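You operate a simulated robot arm through the tools that you are given. There is no shell and no other tool. Be economical: measure what you need, move in short steps, check, and stop when the job is done.

You run a simulated robot arm. Do the job below in one go: nothing can be reset, and whatever is moved stays where it is left.

JOB
Put the green mug from the top of the dining table on the plate there.

Only the result counts: the job must be done as asked and must still hold three seconds after the hand-in. Knocking over, shifting, dropping, spilling or breaking anything else fails it.

ROBOT AND FRAMES
A 6-joint arm with a two-finger parallel gripper, fixed in place. Base frame: the origin is at the foot of the arm, x ahead of it, y to its left, z up; the work surface is at about z = 0. Lengths are in m, angles in degrees, forces in N, time in s.
With the tool pointing down near the work surface it reaches from about 0.16 to 0.42 m from the base axis. Its first joint turns from -66.0 to 66.0 degrees. Payload 1.57 kg.
The tool frame sits at the grasp point between the pads (the TCP): z along the fingers, y along the line on which they close. The tips reach 0.03 m beyond it. Largest opening 0.08 m; finger width 0.017, thickness 0.012; the body of the gripper, 0.04 by 0.082 m, starts 0.08 m behind the TCP.
Orientation is that of the tool frame in the base frame, as a unit quaternion [x, y, z, w]. With the fingers straight down and closing along the base's y, the tool's x points along the base's -x, its y along +y and its z along -z.

CONTROLS
- The arm moves only by the tool send_rows. Its argument "targets" is a list of rows, each an object (a shift or turn left out is 0, a gripper value left out holds the last) with "dr": the turn, a rotation vector about the base's x, y, z in degrees, a list of three; "xyz": the shift along the base's x, y, z in cm, a list of three; "claw": the finger opening in cm, from 0 to 8. In form: [{"dr": [wx, wy, wz], "xyz": [tx, ty, tz], "claw": claw}, ...]. A call has 1 to 12 rows; each row shifts and turns the commanded pose from where the row before left it. Rows are played at 5 a second. More than 0.05 m and 8.6 degrees between two rows, or a gripper value outside its range, and nothing of the call is played. A pose out of reach is approached as far as the arm can. The call stops where the force on the tool passes 40 N (or 10 N more than at its start, if that is more) or the arm is blocked; 0.2 s more then pass. Each finger travels about 0.153 m/s and halts on what it meets, pressing with about 32 N; the grip force reading is that of the motor and also rises with nothing between the fingers. The clock runs only during rows and for 0.2 s after the last one: add rows that do not move to give the fingers time. It gives the time, the measured TCP pose, the force on the tool (base axes), the opening and the grip force at its end, in the units of the frame above (readings bear some noise), and new pictures: "views" is both (left out), scene, wrist or none.
- Cameras (640 x 400 px; columns grow to the right, rows downward): "scene" is fixed at [0.0384, -0.3258, 0.4136]; the picture's right is [0.89, -0.46, 0.00], its down [-0.31, -0.59, -0.74] and it looks along [0.34, 0.66, -0.67] (base axes); focal length 232 px, centre (320, 200). "wrist" rides on the gripper at [0.072, -0.007, -0.122] in the tool frame; the picture's right is [0.09, 1.00, 0.00], its down [-0.84, 0.08, -0.54] and it looks along [-0.54, 0.05, 0.84] (tool axes); focal length 238 px, centre (320, 200). There is no depth. A picture from a camera that has moved, and an enlarged one, comes with that camera's place and axes in the base frame and with its lens.
- inspect(camera, box): a new picture of the part [left, top, right, bottom] of that camera's present view, enlarged. No time passes.
- close_job(): hands the job in; it is judged then, once.

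Work in short steps. Places have to be worked out from the pictures, the camera data and where the tool is seen: move nearer, look again, correct. Check each grasp and each placing, and mend what went wrong. You have 90 turns and 170 pictures in all, those below and enlarged ones among them. Open the gripper and draw the arm clear of the work before you hand the job in, unless the task says otherwise; then end with one line.

The tools are called after "Emit:" by a JSON object that holds its "fn" and its "kwargs". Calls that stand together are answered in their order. send_rows: Moves the arm, as the interface text tells. Its arguments: {"type":"object","properties":{"targets":{"type":"array"},"views":{"type":"string","enum":["both","scene","wrist","none"]}},"required":["targets"]} The other tools are called the same way: inspect (camera, box) takes an enlarged picture of a part of a camera's view; close_job () hands the job in.

At the start:

```text
time_s: 0.0
position: [0.2141, -0.0813, 0.2481]
tcp_rot: [0.0, 1.0, 0.0, 0.0]
wrist_force: [-0.4, -0.4, -0.6]
gripper_width: 0.08
gripper_force: 0.0
```

scene: 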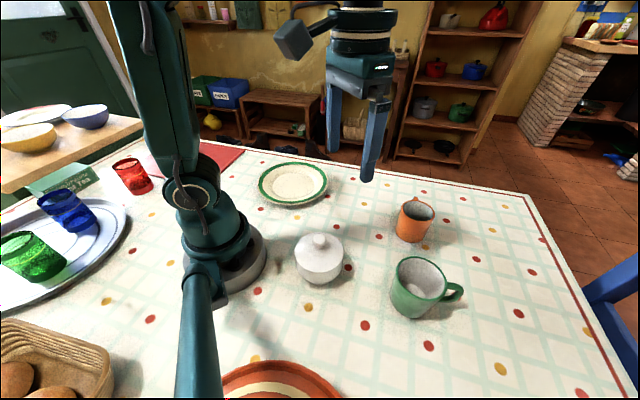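
wrist: 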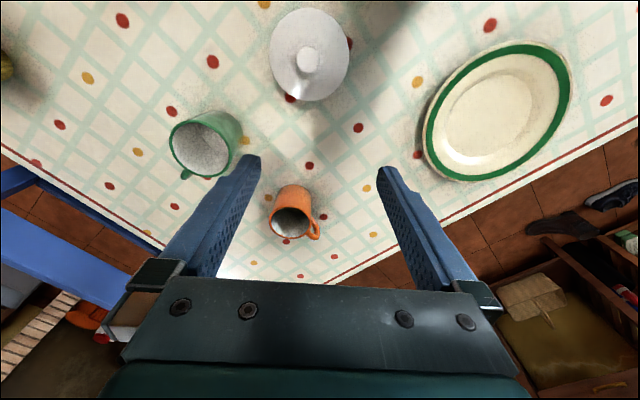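

The green mug seems to stand near (0.27, -0.23) with its handle pointing outward, and the plate near (0.21, 0.17). I'll enlarge both to measure the mug's diameter.

Emit:
{"fn": "inspect", "kwargs": {"camera": "scene", "box": [360, 180, 488, 340]}}

Emit:
{"fn": "inspect", "kwargs": {"camera": "wrist", "box": [140, 90, 340, 250]}}

```text
2.50 times, centred on (424, 260) of scene
camera zoom: at [0.0384, -0.3258, 0.4136], right [0.89, -0.46, 0.0], down [-0.31, -0.59, -0.74], along [0.34, 0.66, -0.67], focal length 580 px, centre (60, 50)
```

zoom: 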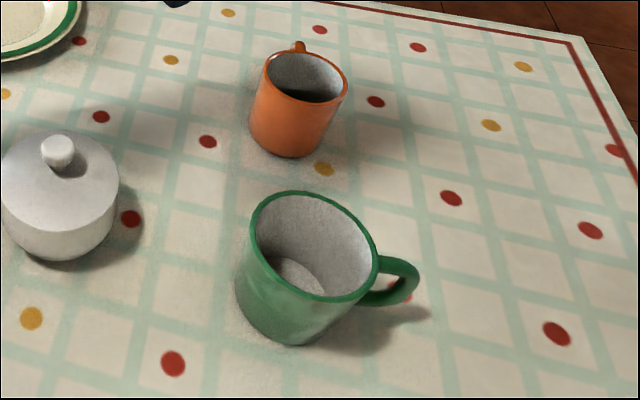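

```text
2.50 times, centred on (240, 170) of wrist
camera zoom: at [0.1427, -0.0861, 0.3703], right [-0.09, 1.0, 0.0], down [0.84, 0.08, 0.54], along [0.54, 0.05, -0.84], focal length 596 px, centre (520, 275)
```

zoom: 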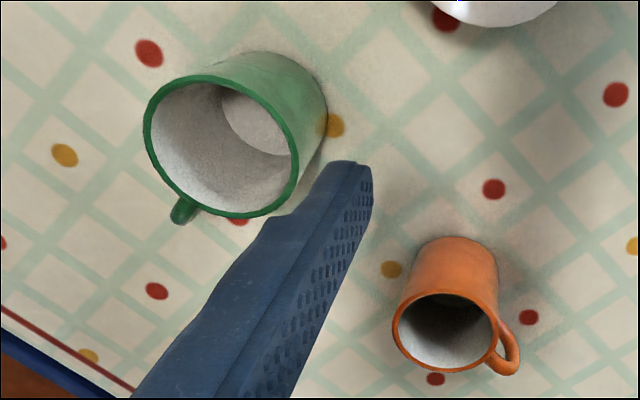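

The two views put the rim centre at about (0.268, -0.231, 0.075). The outer diameter is about 0.082, too wide for a full grasp, so I'll pinch the rim wall on the left side. Next I move above that wall point with the tool turned -40°.

Emit:
{"fn": "send_rows", "kwargs": {"targets": [{"xyz": [1.57, -2.4, -1.5], "dr": [0, 0, -8], "claw": 5}, {"xyz": [1.57, -2.4, -1.5], "dr": [0, 0, -8]}, {"xyz": [1.57, -2.4, -1.5], "dr": [0, 0, -8]}, {"xyz": [1.57, -2.4, -1.5], "dr": [0, 0, -8]}, {"xyz": [1.56, -2.4, -1.5], "dr": [0, 0, -8]}, {}]}}

```text
time_s: 1.4
position: [0.2934, -0.1991, 0.1715]
tcp_rot: [0.342, 0.94, -0.001, 0.0]
wrist_force: [0.3, -0.8, 0.0]
gripper_width: 0.0499
gripper_force: 0.0
camera wrist: at [0.2334, -0.1563, 0.2944], right [0.57, 0.82, 0.0], down [0.69, -0.48, 0.54], along [0.45, -0.31, -0.84], focal length 238 px, centre (320, 200)
```

scene: 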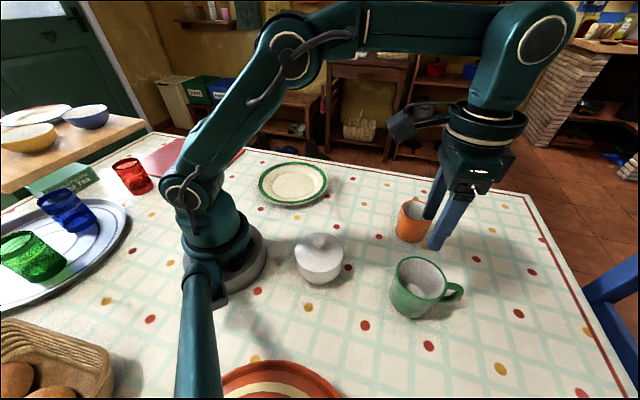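
wrist: 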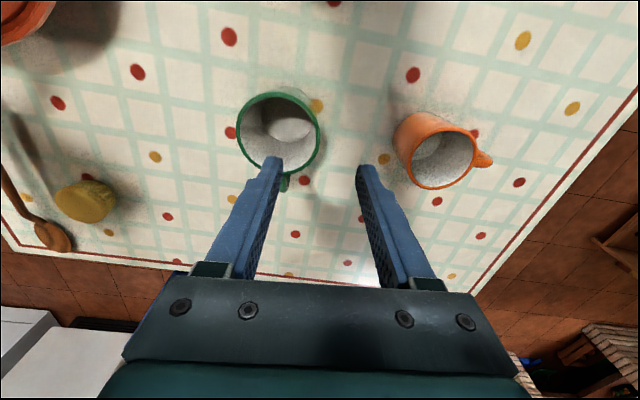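

The rim centre checks out at (0.268, -0.229), so the TCP is over the left wall. I descend to just above the rim and look again.

Emit:
{"fn": "send_rows", "kwargs": {"targets": [{"xyz": [0, 0, -2]}, {"xyz": [0, 0, -2]}, {"xyz": [-0.1, -0.1, -1.6]}, {}]}}

```text
time_s: 2.4
position: [0.2916, -0.2012, 0.1168]
tcp_rot: [0.342, 0.94, 0.0, 0.001]
wrist_force: [-0.8, 0.3, 0.3]
gripper_width: 0.05
gripper_force: 0.0
camera wrist: at [0.2318, -0.1586, 0.2392], right [0.57, 0.82, 0.0], down [0.69, -0.48, 0.54], along [0.45, -0.31, -0.84], focal length 238 px, centre (320, 200)
```

scene: 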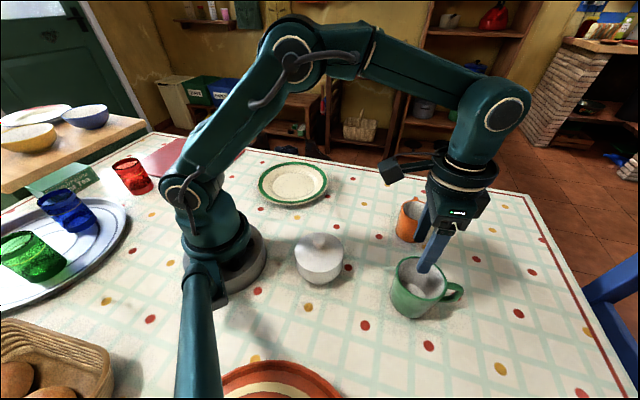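
wrist: 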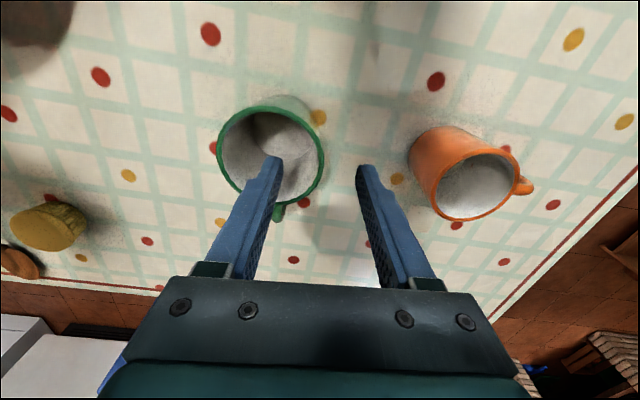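

Both fingers straddle the right rim wall as seen by the wrist camera. I descend to z about 0.061.

Emit:
{"fn": "send_rows", "kwargs": {"targets": [{"xyz": [0, 0, -1.5]}, {"xyz": [0, 0, -1.5]}, {"xyz": [0, 0, -1.5]}, {"xyz": [0, 0, -1.1]}, {}]}}

```text
time_s: 3.6
position: [0.2922, -0.2031, 0.062]
tcp_rot: [0.342, 0.94, -0.001, 0.0]
wrist_force: [-0.3, -0.1, -0.6]
gripper_width: 0.0501
gripper_force: 0.1
camera wrist: at [0.2328, -0.1604, 0.184], right [0.57, 0.82, 0.0], down [0.69, -0.48, 0.54], along [0.45, -0.31, -0.84], focal length 238 px, centre (320, 200)
```

scene: 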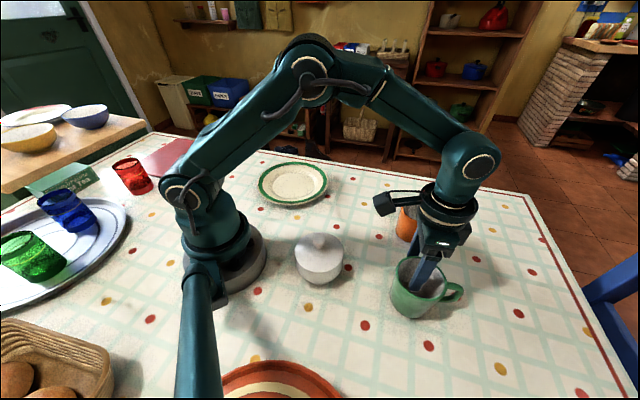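
wrist: 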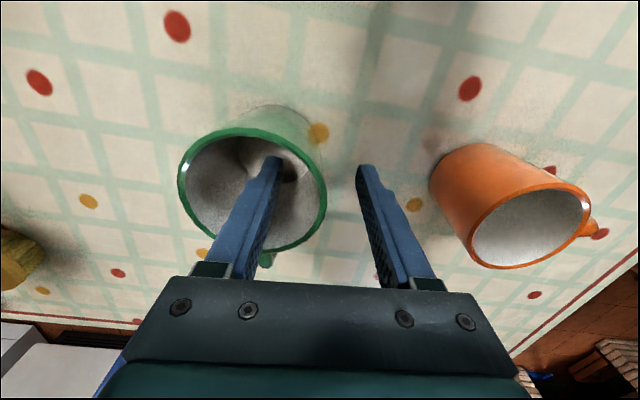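

The inner finger is inside the mug and the outer one is clear outside, with no contact. I close.

Emit:
{"fn": "send_rows", "kwargs": {"targets": [{"claw": 3}, {"claw": 1.5}, {"claw": 0}, {}, {}]}}

```text
time_s: 4.8
position: [0.2925, -0.2027, 0.061]
tcp_rot: [0.342, 0.94, -0.001, 0.001]
wrist_force: [-4.9, -3.8, 18.2]
gripper_width: 0.0091
gripper_force: 27.9
camera wrist: at [0.2328, -0.1607, 0.1845], right [0.57, 0.82, 0.0], down [0.69, -0.48, 0.54], along [0.45, -0.31, -0.84], focal length 238 px, centre (320, 200)
```

scene: 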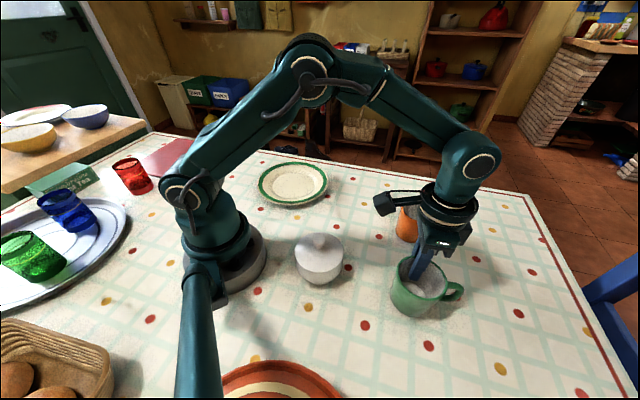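
wrist: 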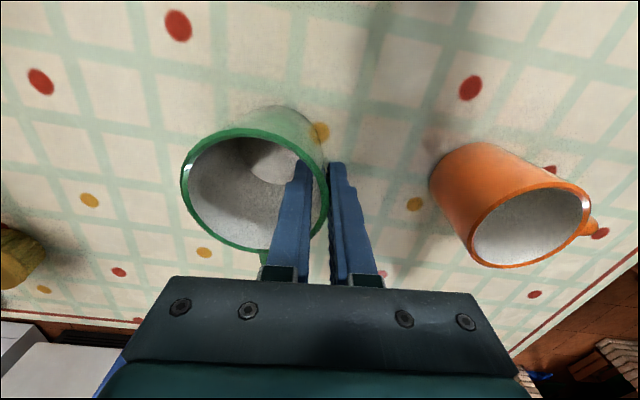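

The wall is gripped with the opening at 9 mm and 28 N. I lift a little and check the hold and tilt.

Emit:
{"fn": "send_rows", "kwargs": {"targets": [{"xyz": [0, 0, 1]}, {"xyz": [0, 0, 1]}, {"xyz": [0, 0, 1.5]}, {}]}}

```text
time_s: 5.8
position: [0.2924, -0.202, 0.0959]
tcp_rot: [0.341, 0.94, -0.001, 0.0]
wrist_force: [-0.1, -0.9, -3.2]
gripper_width: 0.0071
gripper_force: 26.8
camera wrist: at [0.2333, -0.1596, 0.2186], right [0.57, 0.82, 0.0], down [0.69, -0.48, 0.54], along [0.45, -0.31, -0.84], focal length 238 px, centre (320, 200)
```

scene: 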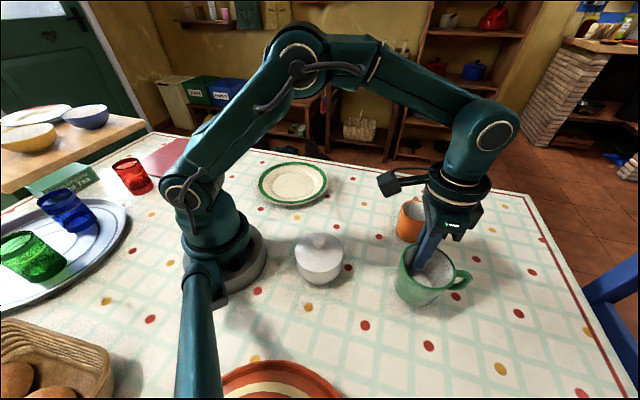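
wrist: 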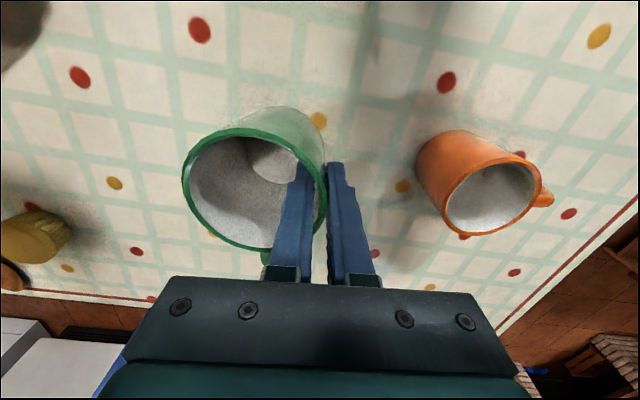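

The mug is held level and firm, weighing about 0.3 kg. I lift to z about 0.19 and begin an arc toward the plate, turning the tool along with it.

Emit:
{"fn": "send_rows", "kwargs": {"targets": [{"xyz": [0, 0, 2]}, {"xyz": [0, 0, 2.5]}, {"xyz": [0, 0, 2.5]}, {"xyz": [0, 0, 2.5]}, {"xyz": [1.26, 3.14, 0], "dr": [0, 0, 5.33]}, {"xyz": [0.95, 3.21, 0], "dr": [0, 0, 5.33]}, {"xyz": [0.61, 3.22, 0], "dr": [0, 0, 5.33]}, {"xyz": [0.29, 3.23, 0], "dr": [0, 0, 5.33]}, {"xyz": [-0.02, 3.17, 0], "dr": [0, 0, 5.33]}, {"xyz": [-0.33, 3.1, 0], "dr": [0, 0, 5.33]}, {}]}}

```text
time_s: 8.2
position: [0.3203, -0.011, 0.1922]
tcp_rot: [0.068, 0.998, -0.001, 0.0]
wrist_force: [-0.3, 0.4, -1.5]
gripper_width: 0.0072
gripper_force: 26.4
camera wrist: at [0.2481, -0.0062, 0.3138], right [0.05, 1.0, 0.0], down [0.84, -0.04, 0.54], along [0.54, -0.03, -0.84], focal length 238 px, centre (320, 200)
```

scene: 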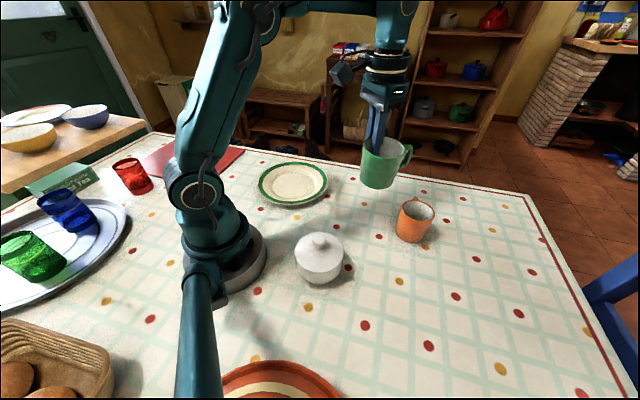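
wrist: 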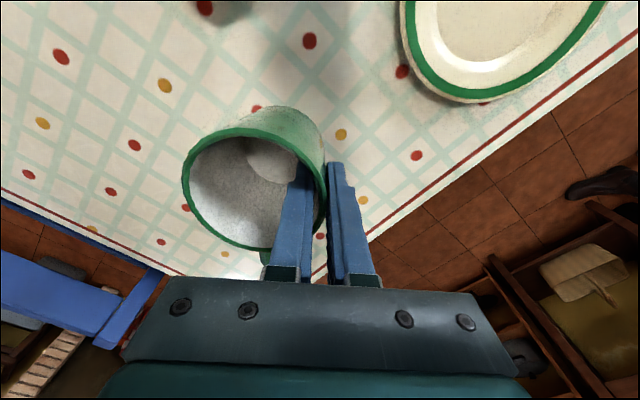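

Hold is steady. I continue the arc to above the plate.

Emit:
{"fn": "send_rows", "kwargs": {"targets": [{"xyz": [-0.63, 3.01, 0], "dr": [0, 0, 5.33]}, {"xyz": [-0.9, 2.87, 0], "dr": [0, 0, 5.33]}, {"xyz": [-1.15, 2.71, 0], "dr": [0, 0, 5.33]}, {"xyz": [-1.4, 2.58, 0], "dr": [0, 0, 5.33]}, {"xyz": [-1.6, 2.32, 0], "dr": [0, 0, 5.33]}, {"xyz": [-1.81, 2.17, 0], "dr": [0, 0, 5.33]}, {"xyz": [-1.95, 1.89, 0], "dr": [0, 0, 5.33]}, {"xyz": [-2.12, 1.69, 0], "dr": [0, 0, 5.33]}, {"xyz": [-2.19, 1.42, 0], "dr": [0, 0, 5.33]}, {}]}}

Emit:
{"fn": "inspect", "kwargs": {"camera": "scene", "box": [230, 80, 390, 220]}}

```text
time_s: 10.4
position: [0.1809, 0.1948, 0.1918]
tcp_rot: [-0.342, 0.94, -0.001, 0.002]
wrist_force: [0.6, -0.3, -1.6]
gripper_width: 0.007
gripper_force: 27.0
camera wrist: at [0.1302, 0.1451, 0.3139], right [-0.71, 0.7, 0.0], down [0.59, 0.6, 0.54], along [0.38, 0.39, -0.84], focal length 238 px, centre (320, 200)
```

scene: 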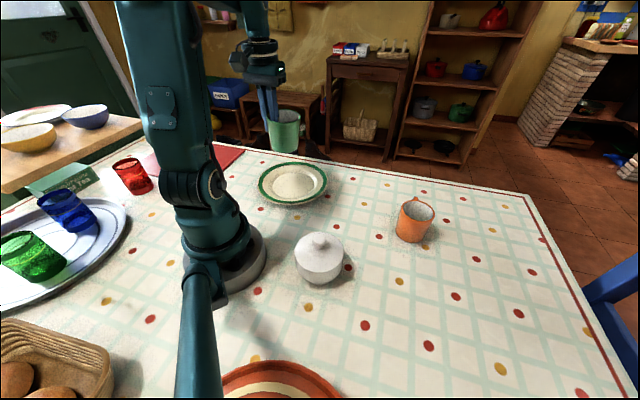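
wrist: 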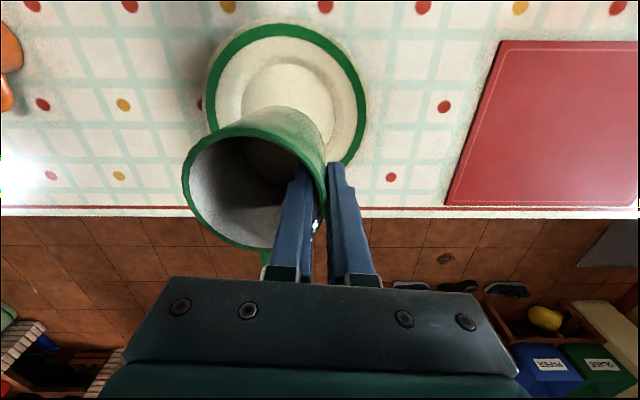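

```text
2.86 times, centred on (310, 150) of scene
camera zoom: at [0.0384, -0.3258, 0.4136], right [0.89, -0.46, 0.0], down [-0.31, -0.59, -0.74], along [0.34, 0.66, -0.67], focal length 662 px, centre (349, 343)
```

zoom: 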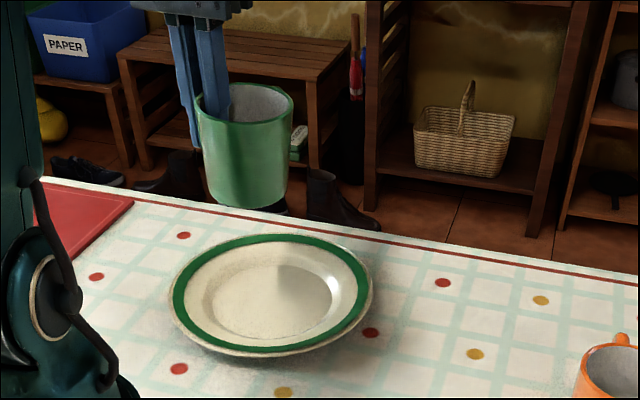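

The plate's well centre is at about (0.210, 0.172) with radius about 0.058; the mug centre is about 8 mm short of it. I correct and descend to z about 0.092.

Emit:
{"fn": "send_rows", "kwargs": {"targets": [{"xyz": [0.4, 0.4, -2]}, {"xyz": [0.4, 0.3, -2]}, {"xyz": [0, 0, -2]}, {"xyz": [0, 0, -2]}, {"xyz": [0, 0, -2]}, {}]}}

Emit:
{"fn": "inspect", "kwargs": {"camera": "scene", "box": [230, 100, 370, 220]}}

```text
time_s: 11.8
position: [0.1897, 0.2018, 0.0903]
tcp_rot: [-0.342, 0.94, -0.001, 0.0]
wrist_force: [0.1, 1.1, -1.7]
gripper_width: 0.0073
gripper_force: 26.9
camera wrist: at [0.139, 0.1526, 0.2137], right [-0.71, 0.7, 0.0], down [0.59, 0.6, 0.54], along [0.38, 0.38, -0.84], focal length 238 px, centre (320, 200)
```

scene: 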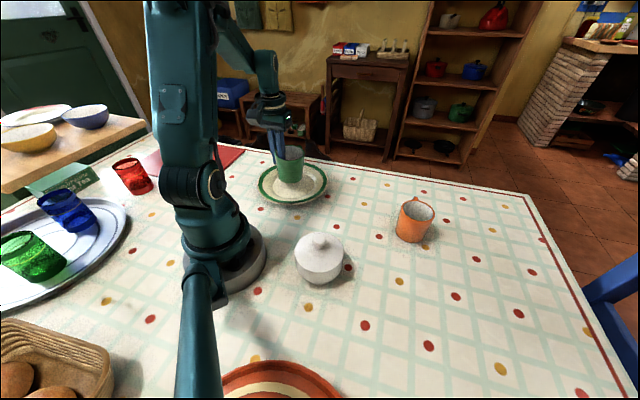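
wrist: 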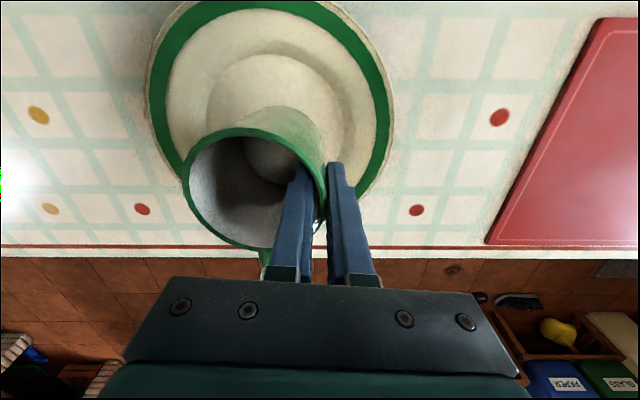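

```text
3.33 times, centred on (300, 160) of scene
camera zoom: at [0.0384, -0.3258, 0.4136], right [0.89, -0.46, 0.0], down [-0.31, -0.59, -0.74], along [0.34, 0.66, -0.67], focal length 773 px, centre (387, 333)
```

zoom: 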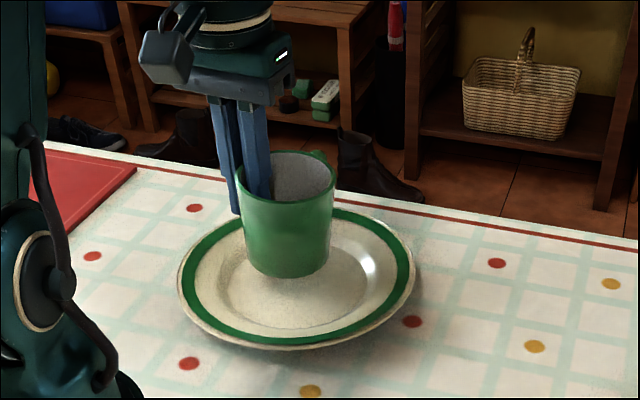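

The mug is upright over the well, maybe 4 mm to the left. I nudge it and go down to just above contact, then in tiny steps.

Emit:
{"fn": "send_rows", "kwargs": {"targets": [{"xyz": [0.4, -0.2, -0.7]}, {"xyz": [0, 0, -0.6]}, {"xyz": [0, 0, -0.2]}, {}], "views": "none"}}

Emit:
{"fn": "inspect", "kwargs": {"camera": "scene", "box": [250, 120, 340, 215]}}

```text
time_s: 12.8
position: [0.1938, 0.2013, 0.0763]
tcp_rot: [-0.342, 0.94, -0.001, 0.001]
wrist_force: [-0.1, -0.7, -2.4]
gripper_width: 0.0073
gripper_force: 26.2
```

```text
4.21 times, centred on (295, 168) of scene
camera zoom: at [0.0384, -0.3258, 0.4136], right [0.89, -0.46, 0.0], down [-0.31, -0.59, -0.74], along [0.34, 0.66, -0.67], focal length 976 px, centre (425, 337)
```

zoom: 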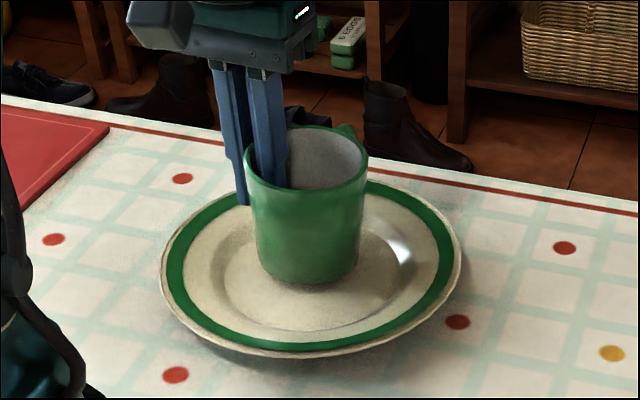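

Well centred. I lower in 2 mm steps, watching the force.

Emit:
{"fn": "send_rows", "kwargs": {"targets": [{"xyz": [0, 0, -0.2]}, {"xyz": [0, 0, -0.2]}, {"xyz": [0, 0, -0.2]}, {}], "views": "none"}}

```text
time_s: 13.8
position: [0.1939, 0.202, 0.0705]
tcp_rot: [-0.342, 0.94, 0.0, 0.001]
wrist_force: [-5.1, 3.9, 22.2]
gripper_width: 0.0074
gripper_force: 26.4
```

Contact at z = 0.0705 with 22 N. I ease up by 1 mm and open the fingers gently.

Emit:
{"fn": "send_rows", "kwargs": {"targets": [{"xyz": [0, 0, -0.0]}, {"xyz": [0, 0, 0.1]}, {"claw": 1.5}, {"claw": 3}, {"claw": 4.5}, {}]}}

Emit:
{"fn": "inspect", "kwargs": {"camera": "scene", "box": [250, 120, 340, 215]}}

```text
time_s: 15.2
position: [0.1936, 0.2008, 0.0708]
tcp_rot: [-0.341, 0.94, -0.001, 0.0]
wrist_force: [0.3, 1.1, 0.2]
gripper_width: 0.0451
gripper_force: 0.1
camera wrist: at [0.143, 0.1511, 0.1929], right [-0.71, 0.7, 0.0], down [0.59, 0.6, 0.54], along [0.38, 0.38, -0.84], focal length 238 px, centre (320, 200)
```

scene: 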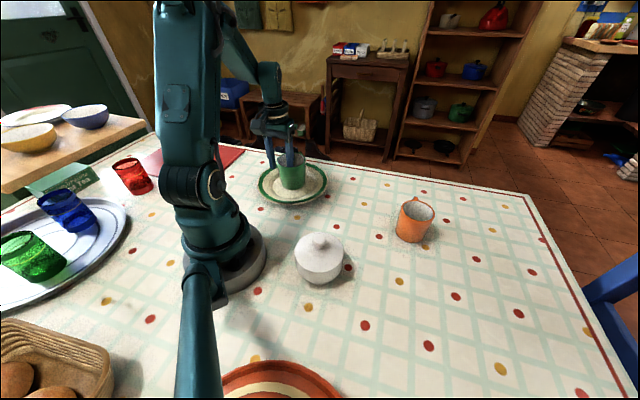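
wrist: 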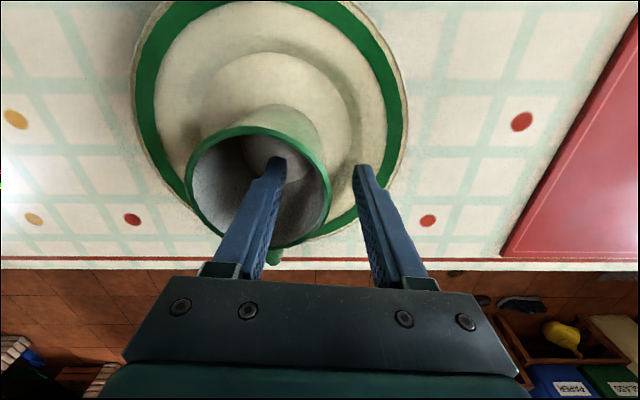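

```text
4.21 times, centred on (295, 168) of scene
camera zoom: at [0.0384, -0.3258, 0.4136], right [0.89, -0.46, 0.0], down [-0.31, -0.59, -0.74], along [0.34, 0.66, -0.67], focal length 976 px, centre (425, 337)
```

zoom: 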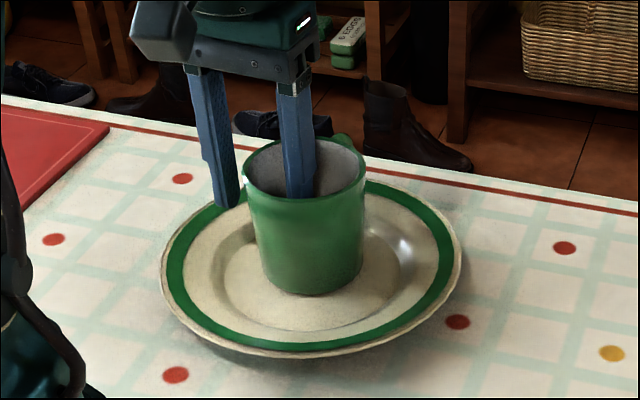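

The mug stands free on the plate. I lift straight up clear of it.

Emit:
{"fn": "send_rows", "kwargs": {"targets": [{"xyz": [0, 0, 1]}, {"xyz": [0, 0, 2]}, {"xyz": [0, 0, 3]}, {"xyz": [0, 0, 3]}, {"xyz": [0, 0, 3]}, {"xyz": [2, -3, 1]}, {"xyz": [2, -4, 0]}, {"xyz": [2, -4, 0]}, {}]}}

Emit:
{"fn": "inspect", "kwargs": {"camera": "scene", "box": [240, 120, 340, 215]}}

```text
time_s: 17.2
position: [0.2555, 0.0919, 0.1996]
tcp_rot: [-0.341, 0.94, -0.001, 0.0]
wrist_force: [0.7, -0.2, -0.7]
gripper_width: 0.0449
gripper_force: 0.0
camera wrist: at [0.2032, 0.0416, 0.3213], right [-0.71, 0.7, 0.0], down [0.59, 0.6, 0.54], along [0.38, 0.38, -0.84], focal length 238 px, centre (320, 200)
```

scene: 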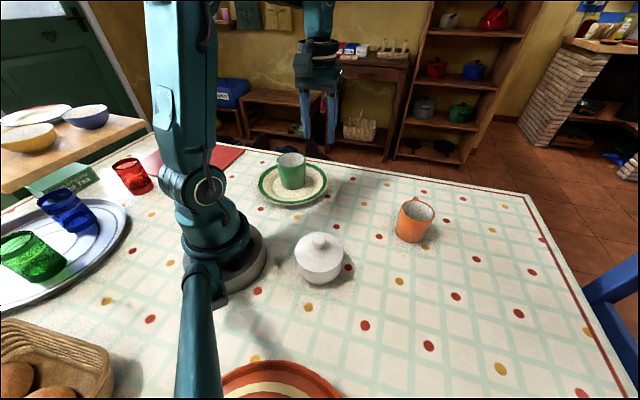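
wrist: 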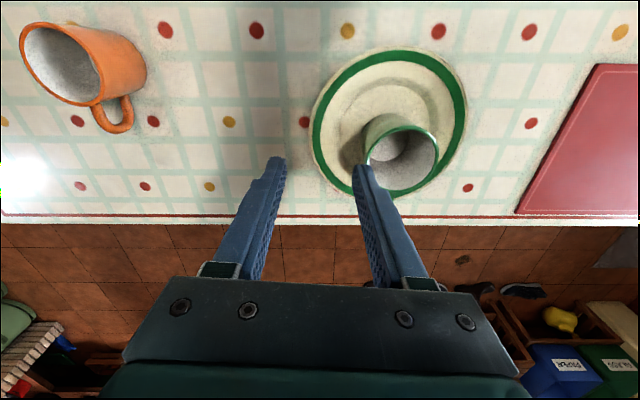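

```text
4.21 times, centred on (290, 168) of scene
camera zoom: at [0.0384, -0.3258, 0.4136], right [0.89, -0.46, 0.0], down [-0.31, -0.59, -0.74], along [0.34, 0.66, -0.67], focal length 976 px, centre (446, 337)
```

zoom: 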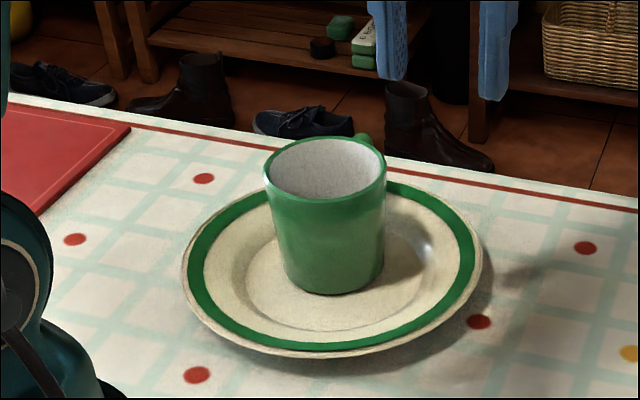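

The mug stands upright in the middle of the plate, nothing else has moved, and the arm is clear. I hand in.

Emit:
{"fn": "close_job", "kwargs": {}}

```text
The job is handed in.
```

The green mug is standing upright in the middle of the plate, the gripper is open and clear of it, and nothing else was seen to move.
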